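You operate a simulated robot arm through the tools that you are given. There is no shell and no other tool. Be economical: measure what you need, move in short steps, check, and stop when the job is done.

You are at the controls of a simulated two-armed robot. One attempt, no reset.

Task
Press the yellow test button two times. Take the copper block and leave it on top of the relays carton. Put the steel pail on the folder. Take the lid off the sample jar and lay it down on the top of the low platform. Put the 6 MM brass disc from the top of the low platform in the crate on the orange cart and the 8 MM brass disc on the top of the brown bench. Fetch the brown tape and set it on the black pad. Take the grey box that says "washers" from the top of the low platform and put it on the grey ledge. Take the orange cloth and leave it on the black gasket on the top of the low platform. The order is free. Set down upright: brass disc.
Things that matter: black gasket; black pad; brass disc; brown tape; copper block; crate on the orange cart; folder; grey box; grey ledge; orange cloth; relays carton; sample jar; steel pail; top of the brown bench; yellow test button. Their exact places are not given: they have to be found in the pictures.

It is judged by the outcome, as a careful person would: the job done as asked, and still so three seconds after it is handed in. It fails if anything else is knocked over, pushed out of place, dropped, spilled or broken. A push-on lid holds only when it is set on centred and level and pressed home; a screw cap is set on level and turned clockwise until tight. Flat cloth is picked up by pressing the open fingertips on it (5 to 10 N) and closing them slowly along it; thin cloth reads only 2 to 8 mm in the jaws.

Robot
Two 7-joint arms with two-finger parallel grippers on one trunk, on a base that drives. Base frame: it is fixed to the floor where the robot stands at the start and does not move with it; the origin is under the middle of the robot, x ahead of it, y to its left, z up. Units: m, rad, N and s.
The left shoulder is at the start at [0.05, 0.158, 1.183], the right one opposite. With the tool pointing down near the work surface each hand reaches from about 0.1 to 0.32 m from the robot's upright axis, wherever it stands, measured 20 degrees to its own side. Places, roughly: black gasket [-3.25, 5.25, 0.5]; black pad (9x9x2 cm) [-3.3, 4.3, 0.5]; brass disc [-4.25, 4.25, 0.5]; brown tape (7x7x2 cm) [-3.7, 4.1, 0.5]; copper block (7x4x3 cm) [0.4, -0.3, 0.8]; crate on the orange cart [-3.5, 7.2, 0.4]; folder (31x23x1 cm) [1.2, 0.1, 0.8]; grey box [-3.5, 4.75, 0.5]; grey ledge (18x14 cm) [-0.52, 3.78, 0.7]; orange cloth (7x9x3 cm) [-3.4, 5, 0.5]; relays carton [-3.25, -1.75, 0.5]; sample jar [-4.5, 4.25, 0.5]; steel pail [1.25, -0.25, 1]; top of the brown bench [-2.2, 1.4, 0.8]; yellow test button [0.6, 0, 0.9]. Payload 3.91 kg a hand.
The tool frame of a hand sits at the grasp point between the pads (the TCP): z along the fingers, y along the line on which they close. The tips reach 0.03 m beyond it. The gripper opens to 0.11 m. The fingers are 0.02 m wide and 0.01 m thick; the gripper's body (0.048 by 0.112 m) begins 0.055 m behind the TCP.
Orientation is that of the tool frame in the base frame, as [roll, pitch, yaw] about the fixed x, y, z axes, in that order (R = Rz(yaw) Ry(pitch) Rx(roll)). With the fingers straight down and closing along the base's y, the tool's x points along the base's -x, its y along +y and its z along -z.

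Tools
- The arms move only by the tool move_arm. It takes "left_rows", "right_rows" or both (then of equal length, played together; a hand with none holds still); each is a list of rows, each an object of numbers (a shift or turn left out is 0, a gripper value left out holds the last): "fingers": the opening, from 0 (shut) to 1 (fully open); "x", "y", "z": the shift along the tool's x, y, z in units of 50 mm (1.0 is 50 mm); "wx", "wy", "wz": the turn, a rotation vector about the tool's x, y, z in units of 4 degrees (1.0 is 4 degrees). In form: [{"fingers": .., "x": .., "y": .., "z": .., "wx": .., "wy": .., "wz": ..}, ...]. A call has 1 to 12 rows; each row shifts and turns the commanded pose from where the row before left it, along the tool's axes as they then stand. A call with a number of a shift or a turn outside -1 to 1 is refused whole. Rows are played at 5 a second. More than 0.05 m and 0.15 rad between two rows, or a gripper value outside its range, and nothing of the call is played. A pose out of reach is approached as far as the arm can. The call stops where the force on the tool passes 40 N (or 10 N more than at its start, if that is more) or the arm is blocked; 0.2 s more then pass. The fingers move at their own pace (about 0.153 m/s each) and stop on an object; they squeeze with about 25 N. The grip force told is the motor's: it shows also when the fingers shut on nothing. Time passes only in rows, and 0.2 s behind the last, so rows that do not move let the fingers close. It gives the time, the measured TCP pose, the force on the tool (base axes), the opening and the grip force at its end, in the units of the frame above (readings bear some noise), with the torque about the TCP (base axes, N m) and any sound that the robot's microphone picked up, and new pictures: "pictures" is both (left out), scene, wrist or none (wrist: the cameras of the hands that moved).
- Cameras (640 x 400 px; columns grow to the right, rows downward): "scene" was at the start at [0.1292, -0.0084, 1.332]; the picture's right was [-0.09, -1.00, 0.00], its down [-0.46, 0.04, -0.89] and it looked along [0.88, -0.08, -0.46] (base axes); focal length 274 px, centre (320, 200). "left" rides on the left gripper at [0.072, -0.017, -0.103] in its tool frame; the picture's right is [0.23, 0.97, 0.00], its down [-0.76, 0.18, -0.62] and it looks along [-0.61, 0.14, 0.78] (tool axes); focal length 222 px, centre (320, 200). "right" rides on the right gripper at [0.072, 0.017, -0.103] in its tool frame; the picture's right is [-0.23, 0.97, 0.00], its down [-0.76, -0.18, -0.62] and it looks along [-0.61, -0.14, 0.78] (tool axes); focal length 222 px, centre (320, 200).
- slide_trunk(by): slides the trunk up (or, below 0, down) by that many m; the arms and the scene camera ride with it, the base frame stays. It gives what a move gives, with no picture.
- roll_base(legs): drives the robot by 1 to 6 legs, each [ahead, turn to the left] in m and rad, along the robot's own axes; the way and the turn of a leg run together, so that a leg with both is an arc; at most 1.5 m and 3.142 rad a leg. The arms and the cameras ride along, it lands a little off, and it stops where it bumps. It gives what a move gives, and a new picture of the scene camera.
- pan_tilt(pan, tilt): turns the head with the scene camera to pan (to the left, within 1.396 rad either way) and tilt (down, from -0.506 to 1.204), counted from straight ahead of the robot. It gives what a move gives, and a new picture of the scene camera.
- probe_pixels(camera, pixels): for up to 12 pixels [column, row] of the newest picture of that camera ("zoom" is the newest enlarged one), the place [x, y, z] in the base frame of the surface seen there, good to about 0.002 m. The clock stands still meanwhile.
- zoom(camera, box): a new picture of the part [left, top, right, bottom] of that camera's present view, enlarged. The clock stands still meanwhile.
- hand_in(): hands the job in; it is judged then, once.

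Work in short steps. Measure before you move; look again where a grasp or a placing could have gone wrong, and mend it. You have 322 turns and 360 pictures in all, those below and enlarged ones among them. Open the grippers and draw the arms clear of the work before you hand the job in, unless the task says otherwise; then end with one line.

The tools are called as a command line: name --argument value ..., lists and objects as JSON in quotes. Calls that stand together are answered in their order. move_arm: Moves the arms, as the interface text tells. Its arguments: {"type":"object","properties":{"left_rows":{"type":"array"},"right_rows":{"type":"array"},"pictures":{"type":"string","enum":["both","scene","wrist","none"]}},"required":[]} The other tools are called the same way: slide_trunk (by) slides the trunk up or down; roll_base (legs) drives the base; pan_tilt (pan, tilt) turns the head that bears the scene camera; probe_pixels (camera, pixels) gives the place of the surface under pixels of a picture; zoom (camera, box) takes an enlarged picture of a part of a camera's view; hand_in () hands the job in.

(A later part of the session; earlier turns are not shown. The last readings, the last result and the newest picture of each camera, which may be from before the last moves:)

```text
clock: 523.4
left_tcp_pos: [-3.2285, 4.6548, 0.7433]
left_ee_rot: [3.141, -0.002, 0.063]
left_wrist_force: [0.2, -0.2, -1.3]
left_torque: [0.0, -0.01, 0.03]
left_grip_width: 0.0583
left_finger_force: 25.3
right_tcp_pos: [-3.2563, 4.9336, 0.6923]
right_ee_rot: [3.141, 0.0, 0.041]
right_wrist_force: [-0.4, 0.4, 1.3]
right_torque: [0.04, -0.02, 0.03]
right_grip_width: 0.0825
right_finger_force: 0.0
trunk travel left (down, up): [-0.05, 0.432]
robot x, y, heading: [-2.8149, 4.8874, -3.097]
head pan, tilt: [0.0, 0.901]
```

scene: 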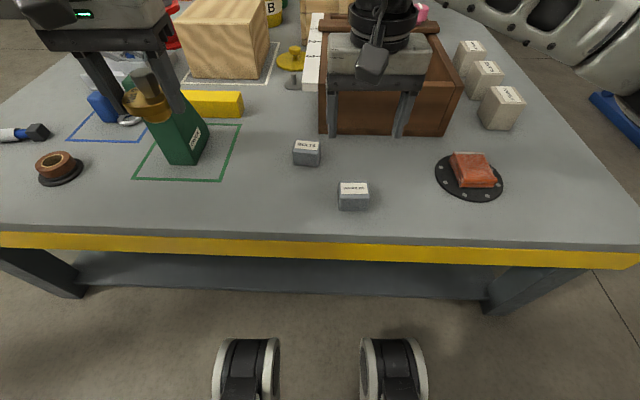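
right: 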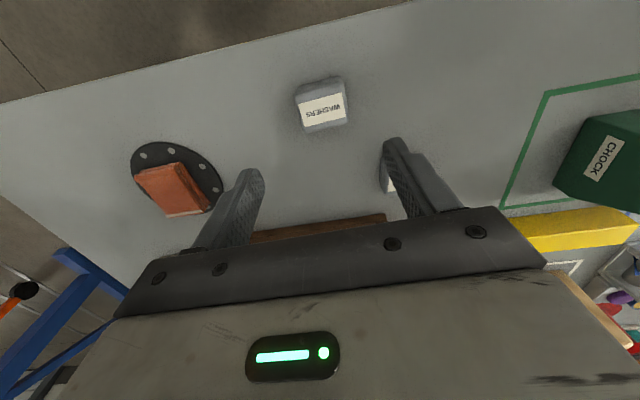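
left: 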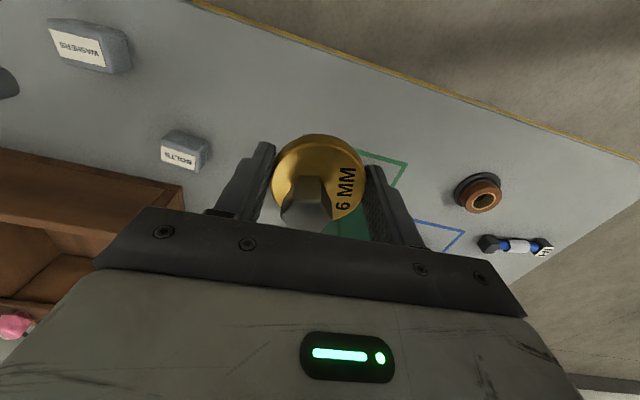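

Aligned. Right hand descends to 0.535, closes and lifts.

move_arm --right_rows '[{"z": 0.9}, {"z": 0.9}, {"z": 0.9}, {"z": 0.43}, {}, {"fingers": 0}, {}, {}, {"z": -0.4}, {"z": -0.9}, {"z": -0.9}, {"z": -0.9}]' --pictures "wrist"

```text
clock: 526.0
left_tcp_pos: [-3.2294, 4.6544, 0.7436]
left_ee_rot: [-3.141, -0.001, 0.062]
left_wrist_force: [0.3, 0.8, -1.7]
left_torque: [0.02, 0.0, 0.01]
left_grip_width: 0.0587
left_finger_force: 25.0
right_tcp_pos: [-3.2576, 4.935, 0.6883]
right_ee_rot: [-3.141, -0.002, 0.038]
right_wrist_force: [-0.2, 0.3, -1.3]
right_torque: [-0.02, -0.01, 0.03]
right_grip_width: 0.0557
right_finger_force: 25.6
trunk travel left (down, up): [-0.05, 0.432]
robot x, y, heading: [-2.8154, 4.8887, -3.1]
head pan, tilt: [0.0, 0.901]
```

right: 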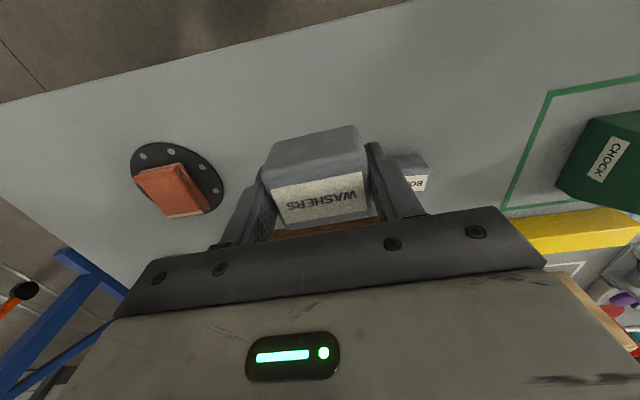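

Swapped. I raise the trunk, turn east and drive to the ledge's north-west side.

slide_trunk --by 0.4

roll_base --legs '[[0, -1.6], [0, -1.58], [1.5, 0], [0.15, 0], [0, -0.9]]'

pan_tilt --pan 0.0 --tilt 0.7

```text
clock: 529.9
left_tcp_pos: [-3.2296, 4.6544, 1.1424]
left_ee_rot: [3.141, 0.001, 0.062]
left_wrist_force: [-0.1, -0.2, -1.3]
left_torque: [0.02, 0.02, -0.01]
left_grip_width: 0.0583
left_finger_force: 25.1
right_tcp_pos: [-3.2582, 4.9341, 1.0886]
right_ee_rot: [-3.141, 0.001, 0.041]
right_wrist_force: [0.1, -0.2, -1.8]
right_torque: [-0.01, -0.01, 0.01]
right_grip_width: 0.0557
right_finger_force: 25.4
trunk travel left (down, up): [-0.45, 0.032]
robot x, y, heading: [-2.8116, 4.8854, -3.098]
head pan, tilt: [0.0, 0.901]
```

```text
clock: 548.4
left_tcp_pos: [-0.7001, 4.7272, 1.1425]
left_ee_rot: [-3.141, 0.0, 2.287]
left_wrist_force: [0.0, 0.2, -1.4]
left_torque: [0.0, 0.01, 0.01]
left_grip_width: 0.0582
left_finger_force: 25.5
right_tcp_pos: [-0.9039, 4.5325, 1.0878]
right_ee_rot: [3.141, -0.001, 2.267]
right_wrist_force: [-0.1, 0.6, -0.4]
right_torque: [0.02, -0.02, -0.02]
right_grip_width: 0.0556
right_finger_force: 25.1
trunk travel left (down, up): [-0.45, 0.032]
robot x, y, heading: [-1.1384, 4.9135, -0.87]
head pan, tilt: [0.0, 0.901]
```

scene: 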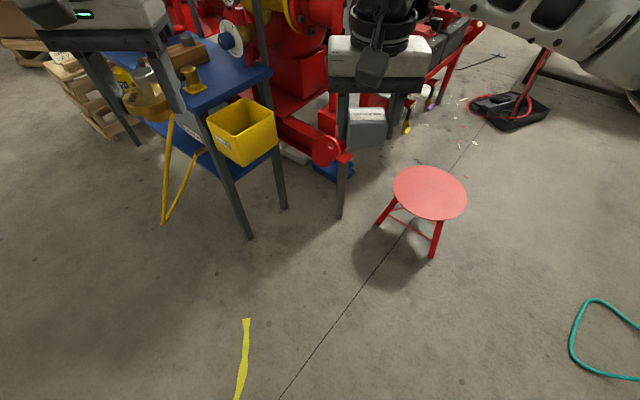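

```text
clock: 549.1
left_tcp_pos: [-0.7014, 4.7264, 1.1441]
left_ee_rot: [-3.141, -0.001, 2.289]
left_wrist_force: [-1.3, -0.8, 0.0]
left_torque: [0.03, 0.01, -0.01]
left_grip_width: 0.0582
left_finger_force: 25.4
right_tcp_pos: [-0.9059, 4.5335, 1.0891]
right_ee_rot: [-3.139, 0.0, 2.265]
right_wrist_force: [-0.5, -0.9, -1.5]
right_torque: [-0.01, -0.02, 0.01]
right_grip_width: 0.0558
right_finger_force: 24.9
trunk travel left (down, up): [-0.45, 0.032]
robot x, y, heading: [-1.1393, 4.913, -0.868]
head pan, tilt: [0.0, 0.7]
```

scene: 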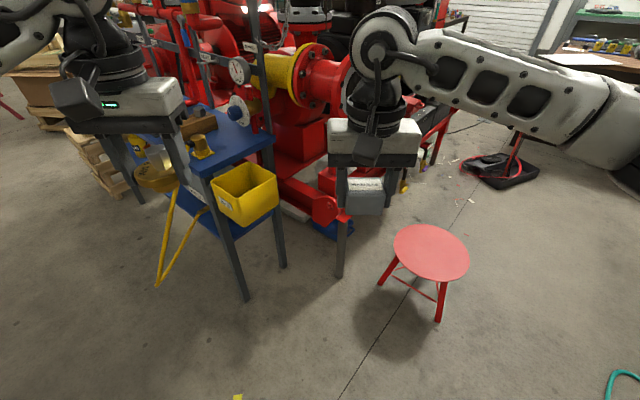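

I probe the stool, legs and edges again from here to fix the standing point.

probe_pixels --camera "scene" --pixels '[[395, 252], [468, 262], [430, 228], [432, 278], [380, 283], [439, 318], [245, 300], [284, 265], [341, 275], [228, 225], [165, 280], [330, 215]]'

```text
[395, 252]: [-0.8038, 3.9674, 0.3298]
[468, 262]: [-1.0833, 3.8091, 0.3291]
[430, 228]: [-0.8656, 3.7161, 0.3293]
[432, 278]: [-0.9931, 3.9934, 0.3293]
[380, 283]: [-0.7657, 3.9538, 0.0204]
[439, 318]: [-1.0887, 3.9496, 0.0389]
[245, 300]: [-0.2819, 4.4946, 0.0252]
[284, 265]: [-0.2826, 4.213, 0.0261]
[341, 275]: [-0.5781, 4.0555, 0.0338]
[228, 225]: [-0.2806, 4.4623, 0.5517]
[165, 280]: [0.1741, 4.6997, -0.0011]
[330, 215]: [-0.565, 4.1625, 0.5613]
```

I retract the left hand, drive to about (-0.90, 4.40), and turn to heading -0.45 so the right arm reaches round to the ledge.

move_arm --left_rows '[{"x": 0.9}, {"x": 0.9}, {"x": 0.9}, {"x": 0.8}]' --pictures "none"

roll_base --legs '[[0, -0.267], [0.56, 0], [0, 0.68]]'

pan_tilt --pan -0.6 --tilt 0.8

```text
clock: 550.1
left_tcp_pos: [-0.8164, 4.8589, 1.1435]
left_ee_rot: [-3.141, 0.002, 2.29]
left_wrist_force: [-0.2, 0.3, -1.4]
left_torque: [-0.02, 0.02, -0.01]
left_grip_width: 0.0584
left_finger_force: 24.8
right_tcp_pos: [-0.9052, 4.5337, 1.0889]
right_ee_rot: [-3.141, 0.0, 2.267]
right_wrist_force: [-0.3, -0.1, -1.0]
right_torque: [-0.03, 0.0, -0.02]
right_grip_width: 0.0559
right_finger_force: 25.9
trunk travel left (down, up): [-0.45, 0.032]
robot x, y, heading: [-1.1387, 4.9103, -0.868]
head pan, tilt: [0.0, 0.7]
```

```text
clock: 555.6
left_tcp_pos: [-0.5823, 4.4426, 1.1441]
left_ee_rot: [-3.141, 0.001, 2.541]
left_wrist_force: [0.7, -0.3, -1.5]
left_torque: [-0.01, 0.01, 0.01]
left_grip_width: 0.0582
left_finger_force: 24.8
right_tcp_pos: [-0.5953, 4.1039, 1.0902]
right_ee_rot: [-3.113, -0.018, 2.529]
right_wrist_force: [-8.2, 3.8, 2.4]
right_torque: [0.03, 0.18, -0.03]
right_grip_width: 0.0559
right_finger_force: 24.7
trunk travel left (down, up): [-0.45, 0.032]
robot x, y, heading: [-0.9092, 4.4206, -0.618]
head pan, tilt: [0.0, 0.7]
stopped in leg 3: the force on the tool passed its limit at 91 N (the readings are from after the stop); the commanded pose is now the measured one
```

scene: 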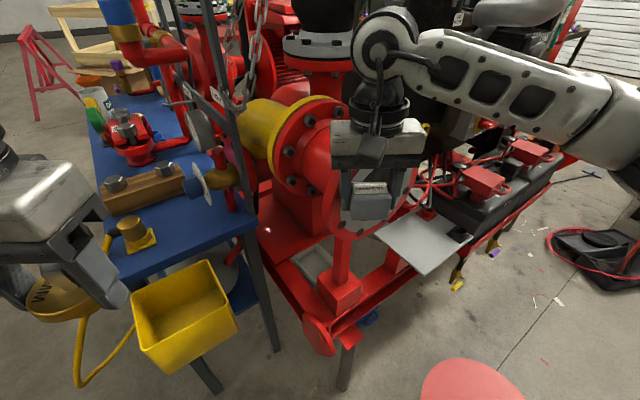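

```text
clock: 556.6
left_tcp_pos: [-0.5835, 4.4435, 1.144]
left_ee_rot: [-3.141, 0.002, 2.54]
left_wrist_force: [0.6, 1.1, -1.5]
left_torque: [0.03, 0.0, 0.0]
left_grip_width: 0.0582
left_finger_force: 24.5
right_tcp_pos: [-0.5947, 4.105, 1.0887]
right_ee_rot: [-3.116, -0.017, 2.526]
right_wrist_force: [-15.5, 5.8, 0.0]
right_torque: [0.15, 0.23, 0.02]
right_grip_width: 0.0557
right_finger_force: 25.2
trunk travel left (down, up): [-0.45, 0.032]
robot x, y, heading: [-0.9109, 4.4166, -0.62]
head pan, tilt: [-0.6, 0.799]
```

scene: 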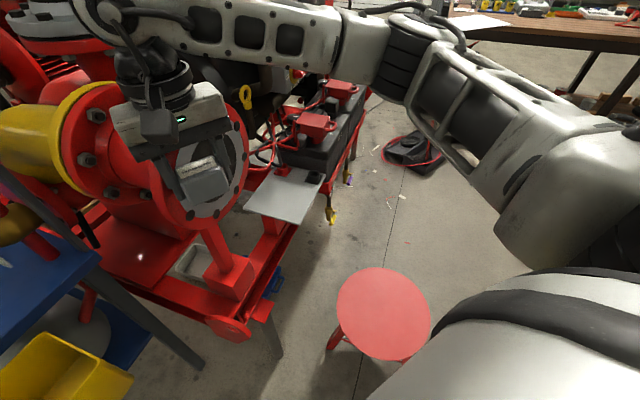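

The right hand touched the big flange. I draw it back at once and to the right, away from the flange.

move_arm --right_rows '[{"x": 0.7}, {"x": 0.9}, {"y": -0.9}, {"y": -0.9}, {"y": -0.9}, {"y": -0.9}]' --pictures "scene"

```text
clock: 558.0
left_tcp_pos: [-0.5814, 4.4419, 1.1443]
left_ee_rot: [3.14, 0.0, 2.542]
left_wrist_force: [0.4, 1.1, -1.2]
left_torque: [-0.01, -0.02, 0.01]
left_grip_width: 0.0582
left_finger_force: 24.6
right_tcp_pos: [-0.7629, 4.003, 1.0943]
right_ee_rot: [-3.116, -0.019, 2.529]
right_wrist_force: [-0.2, 0.6, -0.7]
right_torque: [0.02, 0.01, -0.01]
right_grip_width: 0.0557
right_finger_force: 24.8
trunk travel left (down, up): [-0.45, 0.032]
robot x, y, heading: [-0.9037, 4.4138, -0.623]
head pan, tilt: [-0.6, 0.799]
```

scene: 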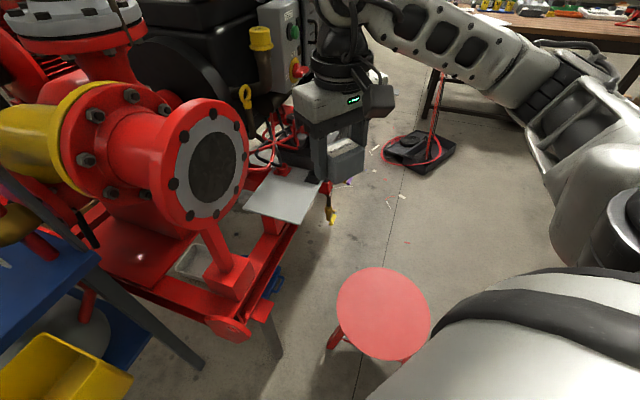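

Clear; box still held and the machine unaffected. I probe the plate and the flange edge from this view.

probe_pixels --camera "scene" --pixels '[[248, 205], [297, 222], [322, 185], [270, 175], [290, 195], [283, 172], [300, 210], [240, 130], [215, 215], [247, 165], [300, 190], [315, 180]]'

zoom --camera "scene" --box '[220, 140, 360, 240]'

```text
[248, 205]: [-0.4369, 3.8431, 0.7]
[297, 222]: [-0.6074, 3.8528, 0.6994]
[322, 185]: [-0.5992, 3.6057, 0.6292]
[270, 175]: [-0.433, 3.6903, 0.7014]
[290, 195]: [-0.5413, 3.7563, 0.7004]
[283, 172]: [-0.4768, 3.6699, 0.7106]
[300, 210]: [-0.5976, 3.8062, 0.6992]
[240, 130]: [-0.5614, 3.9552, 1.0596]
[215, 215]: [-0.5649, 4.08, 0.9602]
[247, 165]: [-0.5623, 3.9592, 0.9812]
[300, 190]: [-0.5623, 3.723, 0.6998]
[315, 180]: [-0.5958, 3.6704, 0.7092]
```

```text
4.00 times, centred on (290, 190) of scene
```

zoom: 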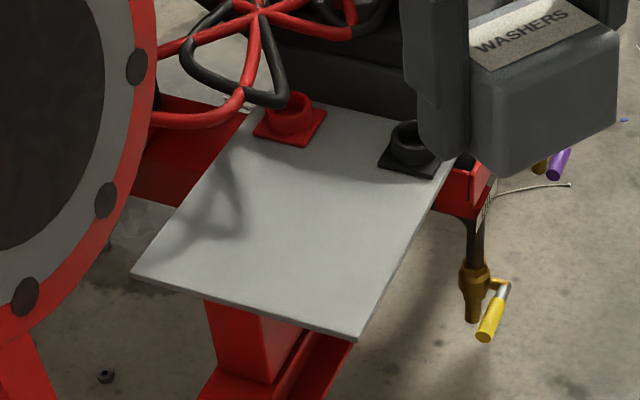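

Plate: x -0.61…-0.435, y 3.69…3.855, z 0.70. Target (-0.545, 3.79). I first move the hand 0.15 m further right (clear of the flange), then advance 0.07 and turn left 0.2.

move_arm --right_rows '[{"y": -0.9, "wx": -0.37, "wy": 0.27}, {"y": -0.9}, {"y": -0.9}, {"y": -0.3}]' --pictures "none"

roll_base --legs '[[0.07, 0], [0, 0.2]]'

```text
clock: 559.0
left_tcp_pos: [-0.5805, 4.4435, 1.1434]
left_ee_rot: [-3.14, -0.001, 2.54]
left_wrist_force: [-0.4, 1.1, -1.6]
left_torque: [0.01, 0.04, -0.02]
left_grip_width: 0.0583
left_finger_force: 24.7
right_tcp_pos: [-0.848, 3.8813, 1.0939]
right_ee_rot: [-3.14, -0.038, 2.527]
right_wrist_force: [1.0, -0.3, -1.5]
right_torque: [-0.02, -0.01, 0.01]
right_grip_width: 0.0556
right_finger_force: 25.4
trunk travel left (down, up): [-0.45, 0.032]
robot x, y, heading: [-0.908, 4.4158, -0.622]
head pan, tilt: [-0.6, 0.799]
```

```text
clock: 560.8
left_tcp_pos: [-0.5363, 4.4662, 1.1438]
left_ee_rot: [-3.141, 0.001, 2.744]
left_wrist_force: [-0.1, 0.2, -2.3]
left_torque: [-0.05, 0.02, 0.03]
left_grip_width: 0.0586
left_finger_force: 24.6
right_tcp_pos: [-0.6856, 3.8642, 1.0949]
right_ee_rot: [-3.14, -0.038, 2.73]
right_wrist_force: [0.6, 0.3, -1.6]
right_torque: [0.0, 0.02, 0.02]
right_grip_width: 0.0557
right_finger_force: 25.1
trunk travel left (down, up): [-0.45, 0.032]
robot x, y, heading: [-0.8547, 4.3761, -0.413]
head pan, tilt: [-0.6, 0.799]
```

scene: 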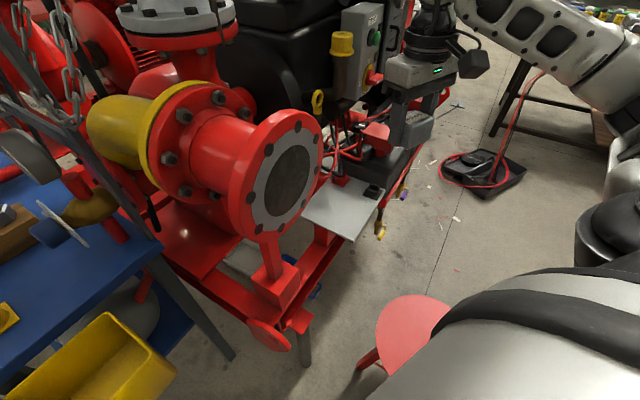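

I correct the small pitch, lower the trunk 0.25, and look with the wrist camera.

slide_trunk --by -0.25

move_arm --right_rows '[{"wy": -0.54}, {"x": -0.8}, {"x": -0.8}, {}]'

```text
clock: 563.4
left_tcp_pos: [-0.5357, 4.4671, 0.8933]
left_ee_rot: [3.141, 0.0, 2.743]
left_wrist_force: [0.1, 0.5, -1.7]
left_torque: [0.0, -0.01, 0.01]
left_grip_width: 0.0587
left_finger_force: 25.3
right_tcp_pos: [-0.6857, 3.8644, 0.8449]
right_ee_rot: [3.141, -0.035, 2.73]
right_wrist_force: [-1.1, 0.0, -2.2]
right_torque: [0.02, 0.0, 0.03]
right_grip_width: 0.0558
right_finger_force: 24.9
trunk travel left (down, up): [-0.2, 0.282]
robot x, y, heading: [-0.8516, 4.3748, -0.411]
head pan, tilt: [-0.6, 0.799]
```

```text
clock: 564.4
left_tcp_pos: [-0.537, 4.4671, 0.8937]
left_ee_rot: [3.142, 0.0, 2.743]
left_wrist_force: [-0.1, -0.9, -1.7]
left_torque: [0.01, -0.01, 0.01]
left_grip_width: 0.0584
left_finger_force: 24.9
right_tcp_pos: [-0.6147, 3.8327, 0.8449]
right_ee_rot: [-3.141, -0.001, 2.729]
right_wrist_force: [-0.6, 0.5, -1.0]
right_torque: [0.02, 0.01, -0.01]
right_grip_width: 0.0556
right_finger_force: 24.6
trunk travel left (down, up): [-0.2, 0.282]
robot x, y, heading: [-0.8504, 4.3771, -0.414]
head pan, tilt: [-0.6, 0.799]
```

scene: 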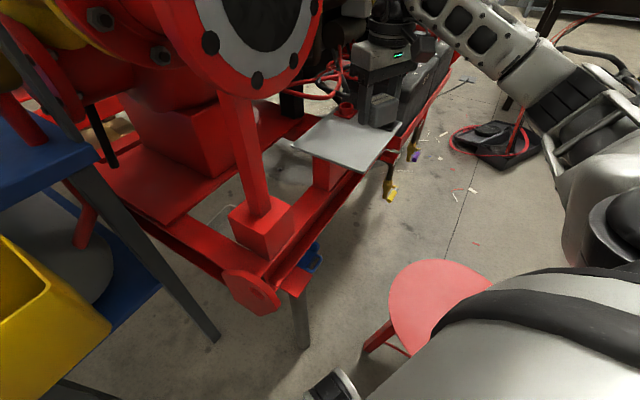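
right: 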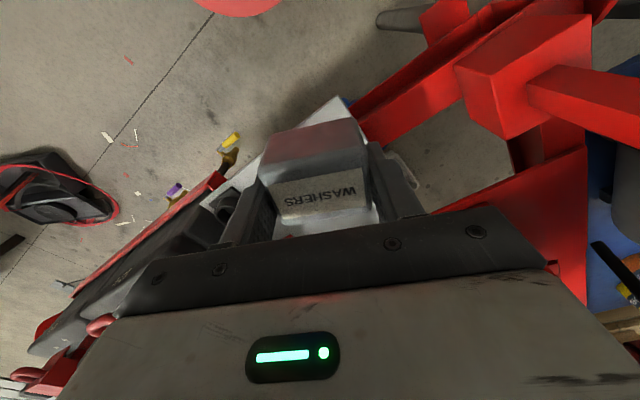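

The box sits straight in the grip. Forward 8 cm to over the plate's middle and down to z≈0.76.

move_arm --right_rows '[{"x": -0.82, "y": -0.23}, {"x": -0.8}, {"z": 0.8}, {"z": 0.8}, {}]'

```text
clock: 565.6
left_tcp_pos: [-0.5365, 4.4674, 0.8939]
left_ee_rot: [3.141, 0.0, 2.743]
left_wrist_force: [0.2, -0.9, -1.7]
left_torque: [0.02, 0.02, 0.01]
left_grip_width: 0.0584
left_finger_force: 24.9
right_tcp_pos: [-0.5447, 3.7906, 0.7625]
right_ee_rot: [3.141, -0.001, 2.731]
right_wrist_force: [-0.3, -0.7, -1.0]
right_torque: [0.01, -0.04, -0.02]
right_grip_width: 0.0558
right_finger_force: 24.8
trunk travel left (down, up): [-0.2, 0.282]
robot x, y, heading: [-0.8493, 4.3719, -0.415]
head pan, tilt: [-0.6, 0.799]
```

scene: 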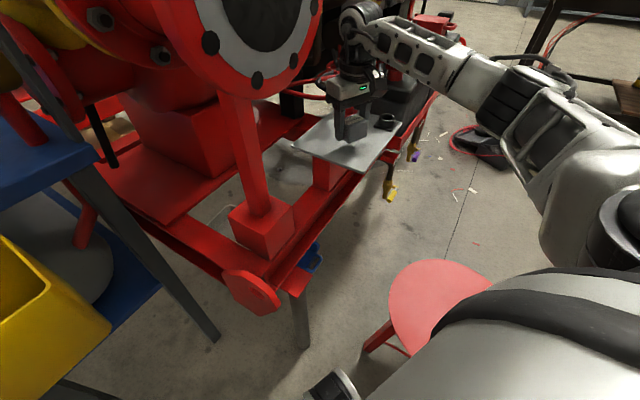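
right: 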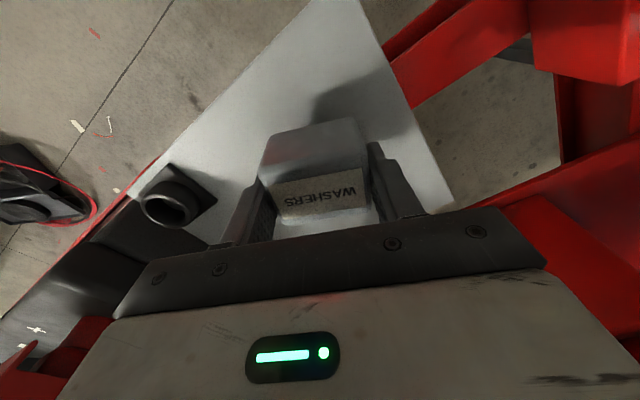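

Well placed between the cups and edges. Lower to contact.

move_arm --right_rows '[{"z": 0.25}, {"z": 0.14}, {"z": 0.06}, {"z": 0.05}, {"z": 0.04}, {}]' --pictures "none"

```text
clock: 567.0
left_tcp_pos: [-0.5372, 4.467, 0.893]
left_ee_rot: [3.141, 0.0, 2.745]
left_wrist_force: [0.7, 1.5, -2.0]
left_torque: [-0.02, -0.01, -0.01]
left_grip_width: 0.0583
left_finger_force: 25.0
right_tcp_pos: [-0.5432, 3.7895, 0.7378]
right_ee_rot: [3.14, 0.0, 2.729]
right_wrist_force: [0.0, 1.8, -2.4]
right_torque: [0.0, 0.01, 0.02]
right_grip_width: 0.0555
right_finger_force: 25.1
trunk travel left (down, up): [-0.2, 0.282]
robot x, y, heading: [-0.8504, 4.3724, -0.414]
head pan, tilt: [-0.6, 0.799]
```

move_arm --right_rows '[{"z": 0.03}, {"z": 0.03}, {"z": 0.03}, {}]' --pictures "none"

```text
clock: 568.0
left_tcp_pos: [-0.537, 4.4689, 0.8937]
left_ee_rot: [3.141, 0.0, 2.745]
left_wrist_force: [-0.6, 0.2, -0.6]
left_torque: [0.03, 0.01, 0.01]
left_grip_width: 0.0581
left_finger_force: 24.7
right_tcp_pos: [-0.5418, 3.7892, 0.7337]
right_ee_rot: [3.14, 0.003, 2.73]
right_wrist_force: [0.5, -0.3, 4.6]
right_torque: [-0.12, -0.09, 0.01]
right_grip_width: 0.0557
right_finger_force: 25.2
trunk travel left (down, up): [-0.2, 0.282]
robot x, y, heading: [-0.8515, 4.3769, -0.416]
head pan, tilt: [-0.6, 0.799]
```

Contact. I open modestly and rise.

move_arm --right_rows '[{"fingers": 0.6}, {"fingers": 0.72}, {}, {"z": -0.4}, {"z": -0.9}, {"z": -0.9}, {}]'

```text
clock: 569.6
left_tcp_pos: [-0.5372, 4.4689, 0.8944]
left_ee_rot: [-3.141, 0.0, 2.743]
left_wrist_force: [0.4, 0.8, -1.2]
left_torque: [0.0, 0.01, 0.0]
left_grip_width: 0.0584
left_finger_force: 25.1
right_tcp_pos: [-0.5428, 3.7896, 0.842]
right_ee_rot: [-3.141, 0.0, 2.727]
right_wrist_force: [0.2, 0.1, 0.6]
right_torque: [0.0, 0.02, -0.01]
right_grip_width: 0.0796
right_finger_force: 0.0
trunk travel left (down, up): [-0.2, 0.282]
robot x, y, heading: [-0.8521, 4.3739, -0.415]
head pan, tilt: [-0.6, 0.799]
```

scene: 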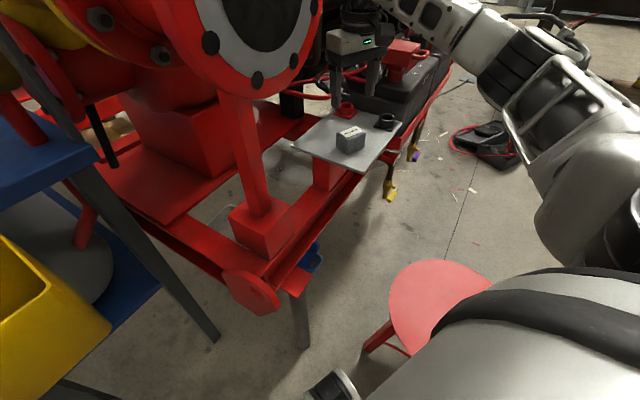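
right: 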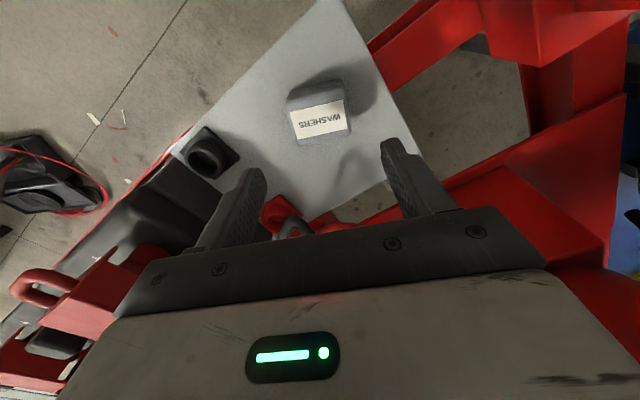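

The box is on the ledge. I withdraw the right hand back and right, raise the trunk and reverse out.

move_arm --right_rows '[{"z": -0.6}, {"y": -0.9}, {"x": 0.9, "y": -0.3}, {"x": 0.9}, {"x": 0.9}, {"x": 0.9}, {"x": 0.9}]' --pictures "none"

slide_trunk --by 0.27

roll_base --legs '[[-0.35, 0], [0, 1.14]]'

pan_tilt --pan 0.1 --tilt 0.6

```text
clock: 571.2
left_tcp_pos: [-0.5366, 4.4671, 0.893]
left_ee_rot: [3.141, 0.0, 2.744]
left_wrist_force: [1.0, -0.1, -1.5]
left_torque: [0.01, 0.02, 0.03]
left_grip_width: 0.0585
left_finger_force: 24.9
right_tcp_pos: [-0.761, 3.8579, 0.8724]
right_ee_rot: [-3.14, -0.001, 2.729]
right_wrist_force: [0.8, 0.0, 0.3]
right_torque: [0.05, 0.02, 0.04]
right_grip_width: 0.0792
right_finger_force: 0.1
right hand out of reach, approached as far as the arm can: row 2
trunk travel left (down, up): [-0.2, 0.282]
robot x, y, heading: [-0.8522, 4.3757, -0.413]
head pan, tilt: [-0.6, 0.799]
```

```text
clock: 573.9
left_tcp_pos: [-0.5374, 4.4672, 1.1642]
left_ee_rot: [3.141, 0.0, 2.744]
left_wrist_force: [0.1, 0.2, -1.2]
left_torque: [0.01, 0.03, 0.03]
left_grip_width: 0.0581
left_finger_force: 25.0
right_tcp_pos: [-0.7616, 3.8583, 1.142]
right_ee_rot: [-3.141, -0.001, 2.729]
right_wrist_force: [0.1, 0.8, 0.0]
right_torque: [0.0, 0.0, 0.01]
right_grip_width: 0.0791
right_finger_force: 0.0
trunk travel left (down, up): [-0.47, 0.012]
robot x, y, heading: [-0.8496, 4.3746, -0.415]
head pan, tilt: [-0.6, 0.799]
```

```text
clock: 579.1
left_tcp_pos: [-1.1309, 4.844, 1.1627]
left_ee_rot: [-3.141, 0.0, -2.39]
left_wrist_force: [0.5, -0.8, -0.8]
left_torque: [-0.01, 0.02, -0.02]
left_grip_width: 0.0585
left_finger_force: 24.9
right_tcp_pos: [-0.6655, 4.3899, 1.1424]
right_ee_rot: [-3.141, 0.0, -2.402]
right_wrist_force: [0.5, -0.2, -0.4]
right_torque: [-0.03, 0.02, 0.0]
right_grip_width: 0.079
right_finger_force: 0.2
trunk travel left (down, up): [-0.47, 0.012]
robot x, y, heading: [-1.1764, 4.5221, 0.737]
head pan, tilt: [-0.6, 0.799]
```

scene: 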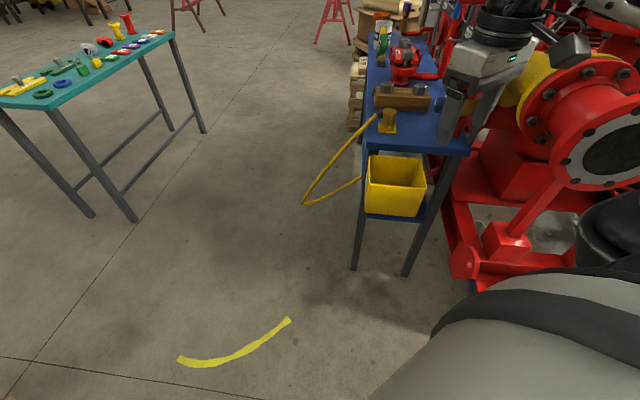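

```text
clock: 580.2
left_tcp_pos: [-1.1303, 4.8445, 1.1639]
left_ee_rot: [3.141, -0.002, -2.389]
left_wrist_force: [-0.7, 0.0, -1.5]
left_torque: [0.02, 0.01, -0.01]
left_grip_width: 0.0583
left_finger_force: 24.4
right_tcp_pos: [-0.665, 4.3913, 1.1422]
right_ee_rot: [3.141, -0.001, -2.403]
right_wrist_force: [0.1, -0.1, -0.6]
right_torque: [-0.02, -0.01, 0.01]
right_grip_width: 0.0791
right_finger_force: 0.2
trunk travel left (down, up): [-0.47, 0.012]
robot x, y, heading: [-1.1703, 4.5181, 0.737]
head pan, tilt: [0.099, 0.6]
```

scene: 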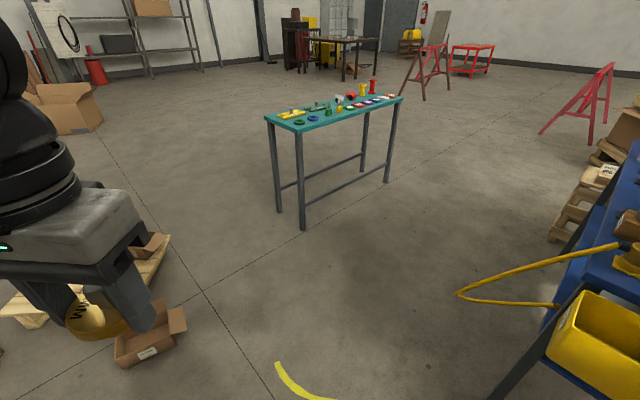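

I probe the teal table's legs and the box edge to choose the lane between them.

probe_pixels --camera "scene" --pixels '[[280, 210], [302, 226], [187, 325], [268, 120], [165, 245], [170, 300], [320, 112], [285, 360]]'

```text
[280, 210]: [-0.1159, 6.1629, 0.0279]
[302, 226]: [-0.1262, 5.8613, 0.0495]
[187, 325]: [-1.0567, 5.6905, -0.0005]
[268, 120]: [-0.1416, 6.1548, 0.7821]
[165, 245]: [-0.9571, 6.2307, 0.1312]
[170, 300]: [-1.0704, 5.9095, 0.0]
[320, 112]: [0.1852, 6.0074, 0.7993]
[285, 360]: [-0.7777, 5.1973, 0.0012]
```

Lane centre is x≈-0.55. I drive there and north to y≈7.1.

roll_base --legs '[[0, -0.028], [0.817, 0], [0, 0.862]]'

```text
clock: 587.1
left_tcp_pos: [-0.7713, 5.2941, 1.164]
left_ee_rot: [3.141, -0.002, -1.55]
left_wrist_force: [0.1, -0.4, -0.8]
left_torque: [-0.02, 0.01, 0.0]
left_grip_width: 0.0584
left_finger_force: 25.4
right_tcp_pos: [-0.1234, 5.3382, 1.1422]
right_ee_rot: [3.141, -0.003, -1.562]
right_wrist_force: [-1.0, 0.5, 0.7]
right_torque: [-0.02, -0.01, -0.01]
right_grip_width: 0.0792
right_finger_force: 0.0
trunk travel left (down, up): [-0.47, 0.012]
robot x, y, heading: [-0.558, 5.0458, 1.578]
head pan, tilt: [0.099, 0.6]
```

scene: 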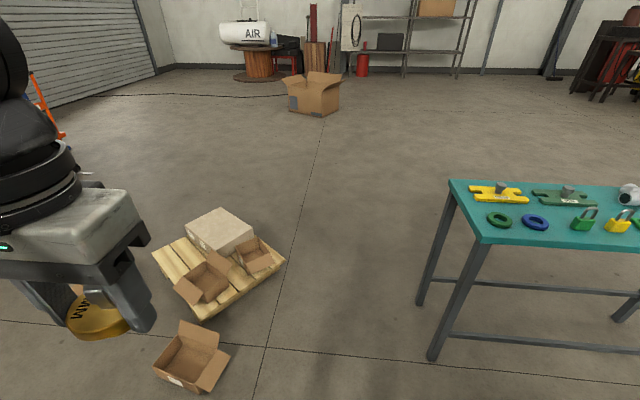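

The lane is clear. I drive 2 m north, then turn west.

roll_base --legs '[[1.0, 0], [1.0, 0], [0, 1.571]]'

pan_tilt --pan 0 --tilt 0.4

```text
clock: 601.0
left_tcp_pos: [-0.804, 6.8433, 1.1635]
left_ee_rot: [3.14, 0.0, 0.016]
left_wrist_force: [-0.3, 0.9, -1.4]
left_torque: [0.0, 0.02, 0.01]
left_grip_width: 0.0581
left_finger_force: 25.4
right_tcp_pos: [-0.8434, 7.493, 1.1422]
right_ee_rot: [-3.141, 0.001, 0.002]
right_wrist_force: [0.3, 0.3, 0.8]
right_torque: [0.0, 0.03, 0.02]
right_grip_width: 0.0793
right_finger_force: 0.0
trunk travel left (down, up): [-0.47, 0.012]
robot x, y, heading: [-0.5495, 7.0535, 3.143]
head pan, tilt: [0.099, 0.6]
```

scene: 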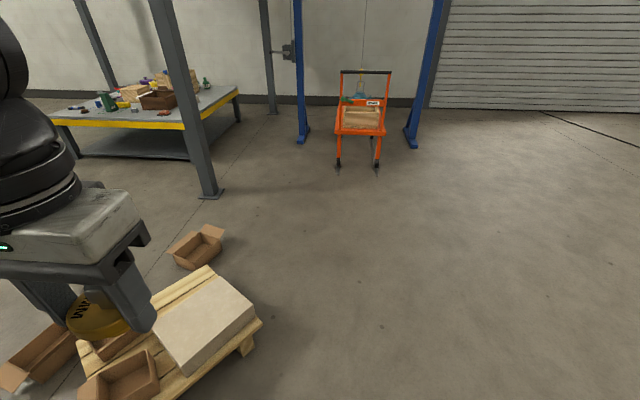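

```text
clock: 601.7
left_tcp_pos: [-0.8044, 6.8442, 1.1633]
left_ee_rot: [3.14, 0.0, 0.014]
left_wrist_force: [1.0, -0.7, -1.9]
left_torque: [-0.01, 0.0, -0.01]
left_grip_width: 0.0581
left_finger_force: 24.9
right_tcp_pos: [-0.844, 7.492, 1.1414]
right_ee_rot: [3.141, 0.001, 0.003]
right_wrist_force: [0.1, 0.4, 0.2]
right_torque: [-0.03, -0.02, 0.0]
right_grip_width: 0.0793
right_finger_force: 0.1
trunk travel left (down, up): [-0.47, 0.012]
robot x, y, heading: [-0.5535, 7.0568, 3.138]
head pan, tilt: [0.0, 0.4]
```

scene: 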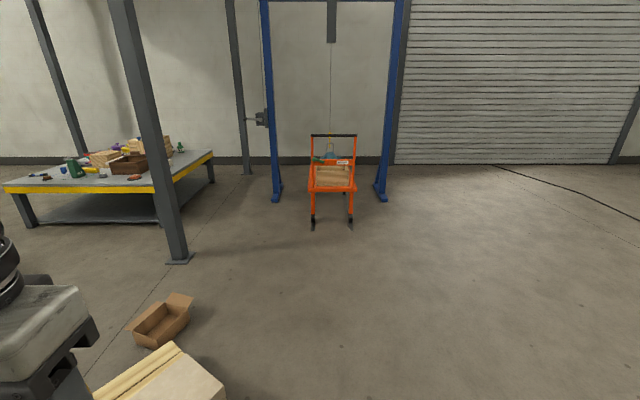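

I head west to x≈-2.05, then south-west to (-3.2, 6.5) beside the cart.

roll_base --legs '[[1.5, 0], [0, 0.457], [1.28, 0]]'

```text
clock: 616.4
left_tcp_pos: [-3.3039, 6.1512, 1.1642]
left_ee_rot: [-3.14, 0.0, 0.483]
left_wrist_force: [0.9, -0.1, -0.9]
left_torque: [0.02, 0.03, -0.01]
left_grip_width: 0.0579
left_finger_force: 24.7
right_tcp_pos: [-3.6327, 6.713, 1.1426]
right_ee_rot: [-3.141, 0.002, 0.467]
right_wrist_force: [0.1, 0.1, -0.4]
right_torque: [-0.01, 0.01, 0.0]
right_grip_width: 0.0792
right_finger_force: 0.0
trunk travel left (down, up): [-0.47, 0.012]
robot x, y, heading: [-3.174, 6.4532, -2.676]
head pan, tilt: [0.0, 0.4]
```

scene: 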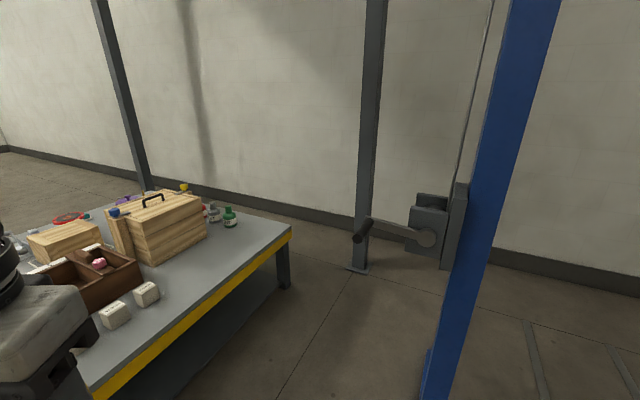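

The gantry upright with a winch is near. I probe it before turning.

probe_pixels --camera "scene" --pixels '[[455, 330], [440, 235], [360, 235], [490, 150], [435, 390]]'

```text
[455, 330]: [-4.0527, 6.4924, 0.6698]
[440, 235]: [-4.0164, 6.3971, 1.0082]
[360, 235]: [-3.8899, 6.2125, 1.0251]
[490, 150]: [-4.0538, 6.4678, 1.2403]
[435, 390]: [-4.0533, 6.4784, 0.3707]
```

All beyond 0.7 m. I turn to face north.

roll_base --legs '[[0, -1.0], [0, -1.036]]'

pan_tilt --pan 0.2 --tilt 0.8

```text
clock: 622.0
left_tcp_pos: [-3.3866, 6.7041, 1.1632]
left_ee_rot: [3.141, 0.0, -1.549]
left_wrist_force: [0.5, -0.3, -1.6]
left_torque: [-0.03, -0.02, 0.04]
left_grip_width: 0.058
left_finger_force: 24.7
right_tcp_pos: [-2.738, 6.7467, 1.1432]
right_ee_rot: [-3.141, 0.002, -1.565]
right_wrist_force: [-0.6, 0.5, -0.2]
right_torque: [-0.01, -0.03, -0.01]
right_grip_width: 0.079
right_finger_force: 0.1
trunk travel left (down, up): [-0.47, 0.012]
robot x, y, heading: [-3.175, 6.4569, 1.574]
head pan, tilt: [0.0, 0.4]
```

scene: 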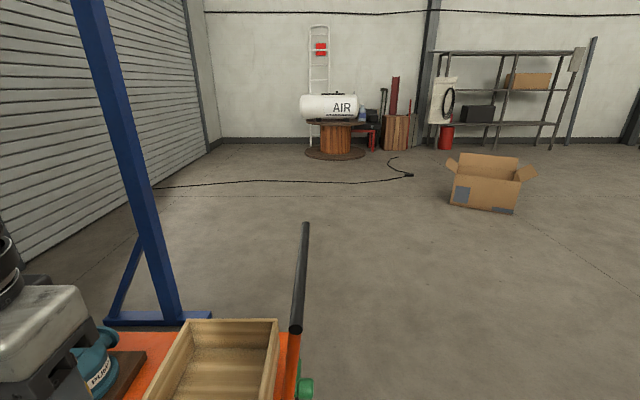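

```text
clock: 622.9
left_tcp_pos: [-3.387, 6.7031, 1.1636]
left_ee_rot: [3.141, 0.0, -1.551]
left_wrist_force: [0.3, 0.7, -1.6]
left_torque: [-0.02, 0.01, 0.01]
left_grip_width: 0.0582
left_finger_force: 24.6
right_tcp_pos: [-2.7388, 6.7474, 1.1433]
right_ee_rot: [3.141, 0.001, -1.564]
right_wrist_force: [0.6, -0.2, 0.2]
right_torque: [0.0, 0.02, 0.03]
right_grip_width: 0.0793
right_finger_force: 0.1
trunk travel left (down, up): [-0.47, 0.012]
robot x, y, heading: [-3.1744, 6.4531, 1.578]
head pan, tilt: [0.201, 0.799]
```

scene: 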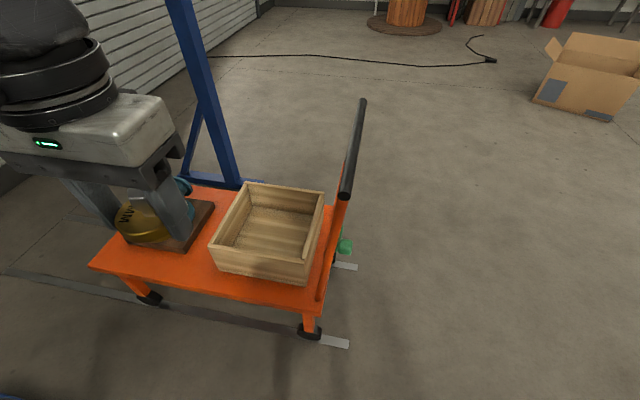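

I probe the crate's rim, floor, and the handle.

probe_pixels --camera "scene" --pixels '[[246, 184], [322, 194], [309, 262], [214, 246], [262, 230], [275, 215], [245, 240], [345, 195], [362, 105], [320, 290], [100, 265], [310, 330]]'

```text
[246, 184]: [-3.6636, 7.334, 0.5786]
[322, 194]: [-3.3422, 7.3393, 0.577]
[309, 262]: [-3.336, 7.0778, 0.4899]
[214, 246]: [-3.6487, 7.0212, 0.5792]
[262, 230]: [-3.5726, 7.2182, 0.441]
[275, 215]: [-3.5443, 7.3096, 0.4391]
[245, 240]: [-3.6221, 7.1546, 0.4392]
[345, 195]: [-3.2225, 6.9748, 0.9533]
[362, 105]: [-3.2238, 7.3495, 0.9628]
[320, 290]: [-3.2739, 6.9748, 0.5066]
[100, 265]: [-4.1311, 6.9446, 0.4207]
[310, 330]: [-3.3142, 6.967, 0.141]
```

Crate floor z=0.44, rim 0.578. Target (-3.47, 7.16). I advance 0.13, lower the trunk 0.4, then move the left hand over the crate.

roll_base --legs '[[0.13, 0]]'

slide_trunk --by -0.4

move_arm --left_rows '[{"y": 0.8}, {"y": 0.8}, {"x": -0.9}, {"x": -0.9}, {"x": -0.9}, {"x": -0.9}, {"x": -0.9}, {"x": -0.9}, {}]'

```text
clock: 624.1
left_tcp_pos: [-3.3883, 6.8335, 1.1642]
left_ee_rot: [-3.14, -0.001, -1.548]
left_wrist_force: [0.6, 0.1, -0.8]
left_torque: [-0.02, 0.03, -0.01]
left_grip_width: 0.0582
left_finger_force: 24.8
right_tcp_pos: [-2.7395, 6.8768, 1.1421]
right_ee_rot: [-3.141, -0.001, -1.562]
right_wrist_force: [0.5, 0.7, 0.6]
right_torque: [-0.04, 0.01, -0.03]
right_grip_width: 0.0792
right_finger_force: 0.1
trunk travel left (down, up): [-0.47, 0.012]
robot x, y, heading: [-3.1749, 6.5843, 1.578]
head pan, tilt: [0.201, 0.799]
```

scene: 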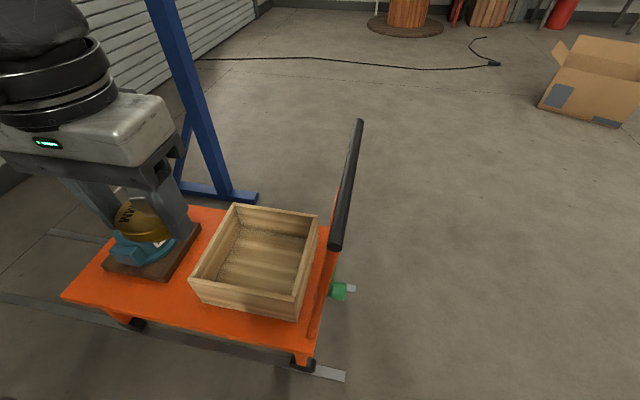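

```text
clock: 628.0
left_tcp_pos: [-3.3885, 6.8315, 0.7639]
left_ee_rot: [3.141, 0.0, -1.547]
left_wrist_force: [0.3, -0.7, -1.4]
left_torque: [0.0, 0.0, 0.04]
left_grip_width: 0.0583
left_finger_force: 25.2
right_tcp_pos: [-2.7398, 6.8759, 0.7428]
right_ee_rot: [3.142, 0.001, -1.562]
right_wrist_force: [-0.1, -0.2, 0.0]
right_torque: [-0.02, 0.01, -0.03]
right_grip_width: 0.0789
right_finger_force: 0.0
trunk travel left (down, up): [-0.07, 0.412]
robot x, y, heading: [-3.1767, 6.5827, 1.577]
head pan, tilt: [0.201, 0.799]
```

```text
clock: 630.0
left_tcp_pos: [-3.4726, 7.101, 0.7629]
left_ee_rot: [3.138, 0.001, -1.548]
left_wrist_force: [0.5, -0.3, -1.3]
left_torque: [0.0, 0.03, 0.03]
left_grip_width: 0.0584
left_finger_force: 25.2
right_tcp_pos: [-2.7395, 6.877, 0.7437]
right_ee_rot: [3.14, 0.002, -1.562]
right_wrist_force: [1.4, 0.4, 0.2]
right_torque: [0.04, 0.0, 0.0]
right_grip_width: 0.0791
right_finger_force: 0.1
trunk travel left (down, up): [-0.07, 0.412]
robot x, y, heading: [-3.1754, 6.5881, 1.574]
head pan, tilt: [0.201, 0.799]
```

scene: 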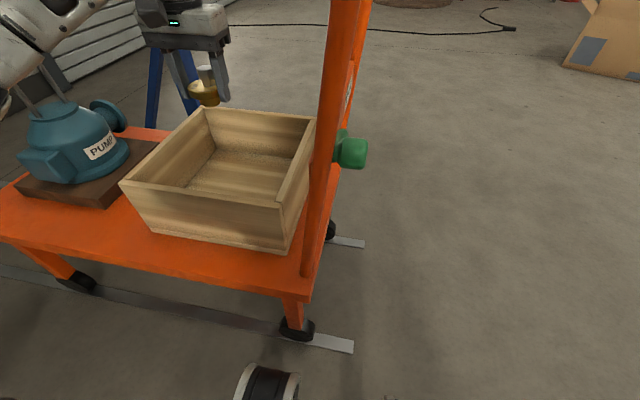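
left: 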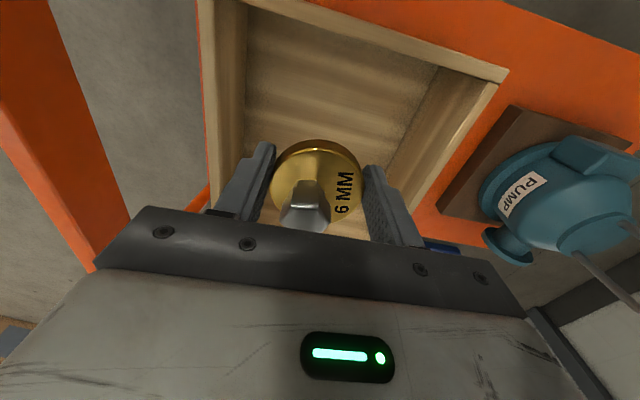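

I probe the forearm and the pump's loop to see the clearance when lowering.

probe_pixels --camera "scene" --pixels '[[40, 50], [70, 20], [10, 85], [20, 100], [45, 85], [60, 115], [100, 105], [28, 30]]'

pan_tilt --pan 0.75 --tilt 0.55

```text
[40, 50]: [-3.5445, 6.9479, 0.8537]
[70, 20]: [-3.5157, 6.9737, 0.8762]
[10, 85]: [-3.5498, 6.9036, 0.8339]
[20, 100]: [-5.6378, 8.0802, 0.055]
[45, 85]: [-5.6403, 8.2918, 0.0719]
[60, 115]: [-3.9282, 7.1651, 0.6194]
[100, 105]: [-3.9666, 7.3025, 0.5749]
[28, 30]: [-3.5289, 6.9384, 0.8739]
```

```text
clock: 630.9
left_tcp_pos: [-3.4716, 7.1004, 0.7632]
left_ee_rot: [3.141, 0.001, -1.548]
left_wrist_force: [-0.5, 0.4, -1.2]
left_torque: [-0.01, -0.03, 0.02]
left_grip_width: 0.0583
left_finger_force: 25.4
right_tcp_pos: [-2.7395, 6.8756, 0.7447]
right_ee_rot: [-3.141, 0.001, -1.561]
right_wrist_force: [-0.5, 0.5, 0.8]
right_torque: [0.0, -0.03, -0.02]
right_grip_width: 0.0793
right_finger_force: 0.0
trunk travel left (down, up): [-0.07, 0.412]
robot x, y, heading: [-3.1732, 6.5829, 1.576]
head pan, tilt: [0.75, 0.55]
```

scene: 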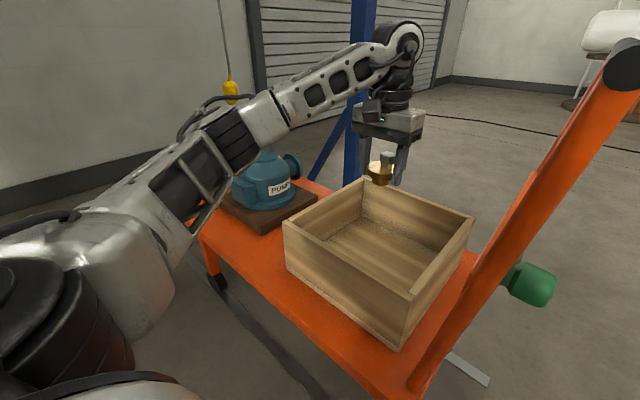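

The elbow is in front of the cart, the pump further west, so the forearm clears the rim. I go forward 6 cm and descend to z≈0.51.

move_arm --left_rows '[{"x": -0.6}, {"x": -0.6}, {"z": 0.9}, {"z": 0.9}, {"z": 0.9}, {"z": 0.9}, {"z": 0.9}, {"z": 0.5}, {}]'

```text
clock: 632.9
left_tcp_pos: [-3.4759, 7.1587, 0.513]
left_ee_rot: [3.141, -0.001, -1.545]
left_wrist_force: [-0.4, -0.7, -1.8]
left_torque: [-0.01, -0.02, 0.04]
left_grip_width: 0.0585
left_finger_force: 24.9
right_tcp_pos: [-2.7395, 6.8772, 0.7428]
right_ee_rot: [-3.141, 0.002, -1.559]
right_wrist_force: [-0.4, 0.8, -0.4]
right_torque: [-0.02, -0.03, -0.01]
right_grip_width: 0.079
right_finger_force: 0.1
trunk travel left (down, up): [-0.07, 0.412]
robot x, y, heading: [-3.174, 6.5812, 1.578]
head pan, tilt: [0.75, 0.55]
```

scene: 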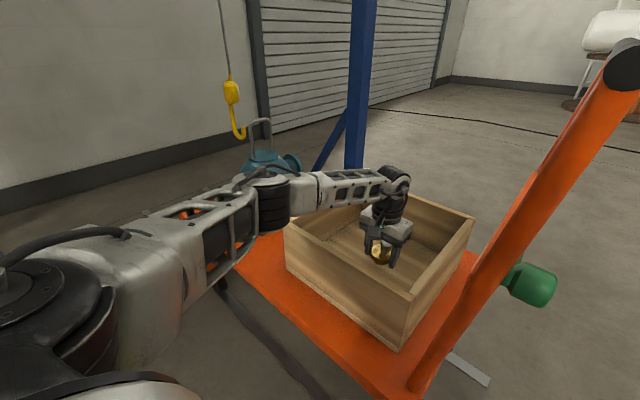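
left: 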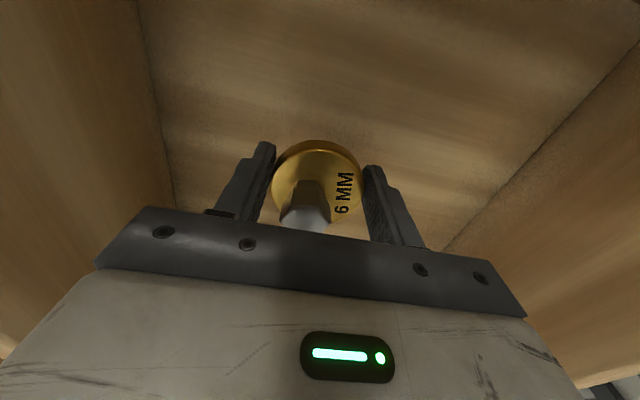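

Inside the crate and centred. I check the forearm-to-rim gap, then lower.

probe_pixels --camera "scene" --pixels '[[335, 203], [320, 205], [350, 198], [355, 208], [330, 212], [300, 205]]'

move_arm --left_rows '[{"z": 0.3}, {"z": 0.2}, {"z": 0.06}, {"z": 0.05}, {}]' --pictures "none"

```text
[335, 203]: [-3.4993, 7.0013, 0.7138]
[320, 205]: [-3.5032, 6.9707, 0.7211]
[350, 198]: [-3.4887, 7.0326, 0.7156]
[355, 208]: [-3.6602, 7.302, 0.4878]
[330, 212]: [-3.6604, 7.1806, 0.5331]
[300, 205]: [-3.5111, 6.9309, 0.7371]
```

```text
clock: 634.1
left_tcp_pos: [-3.4762, 7.1594, 0.4822]
left_ee_rot: [3.141, 0.0, -1.548]
left_wrist_force: [-0.4, -0.5, -1.2]
left_torque: [0.0, 0.0, -0.01]
left_grip_width: 0.0584
left_finger_force: 25.2
right_tcp_pos: [-2.7401, 6.8758, 0.7433]
right_ee_rot: [3.141, 0.0, -1.561]
right_wrist_force: [0.0, -0.3, 1.0]
right_torque: [-0.04, -0.02, -0.02]
right_grip_width: 0.0791
right_finger_force: 0.0
trunk travel left (down, up): [-0.07, 0.412]
robot x, y, heading: [-3.178, 6.5813, 1.58]
head pan, tilt: [0.75, 0.55]
```

The forearm is at 0.71, well above the rim. A few more millimetres to contact.

move_arm --left_rows '[{"z": 0.03}, {"z": 0.03}, {"z": 0.03}, {}]' --pictures "none"

```text
clock: 635.1
left_tcp_pos: [-3.4753, 7.1605, 0.4829]
left_ee_rot: [-3.14, 0.004, -1.544]
left_wrist_force: [-1.1, -5.3, 21.4]
left_torque: [-0.14, 0.04, -0.02]
left_grip_width: 0.0582
left_finger_force: 25.1
right_tcp_pos: [-2.7394, 6.8752, 0.7441]
right_ee_rot: [3.141, 0.004, -1.562]
right_wrist_force: [-0.9, -0.4, 0.1]
right_torque: [0.02, -0.02, 0.02]
right_grip_width: 0.0794
right_finger_force: 0.0
trunk travel left (down, up): [-0.07, 0.412]
robot x, y, heading: [-3.176, 6.588, 1.575]
head pan, tilt: [0.75, 0.55]
```

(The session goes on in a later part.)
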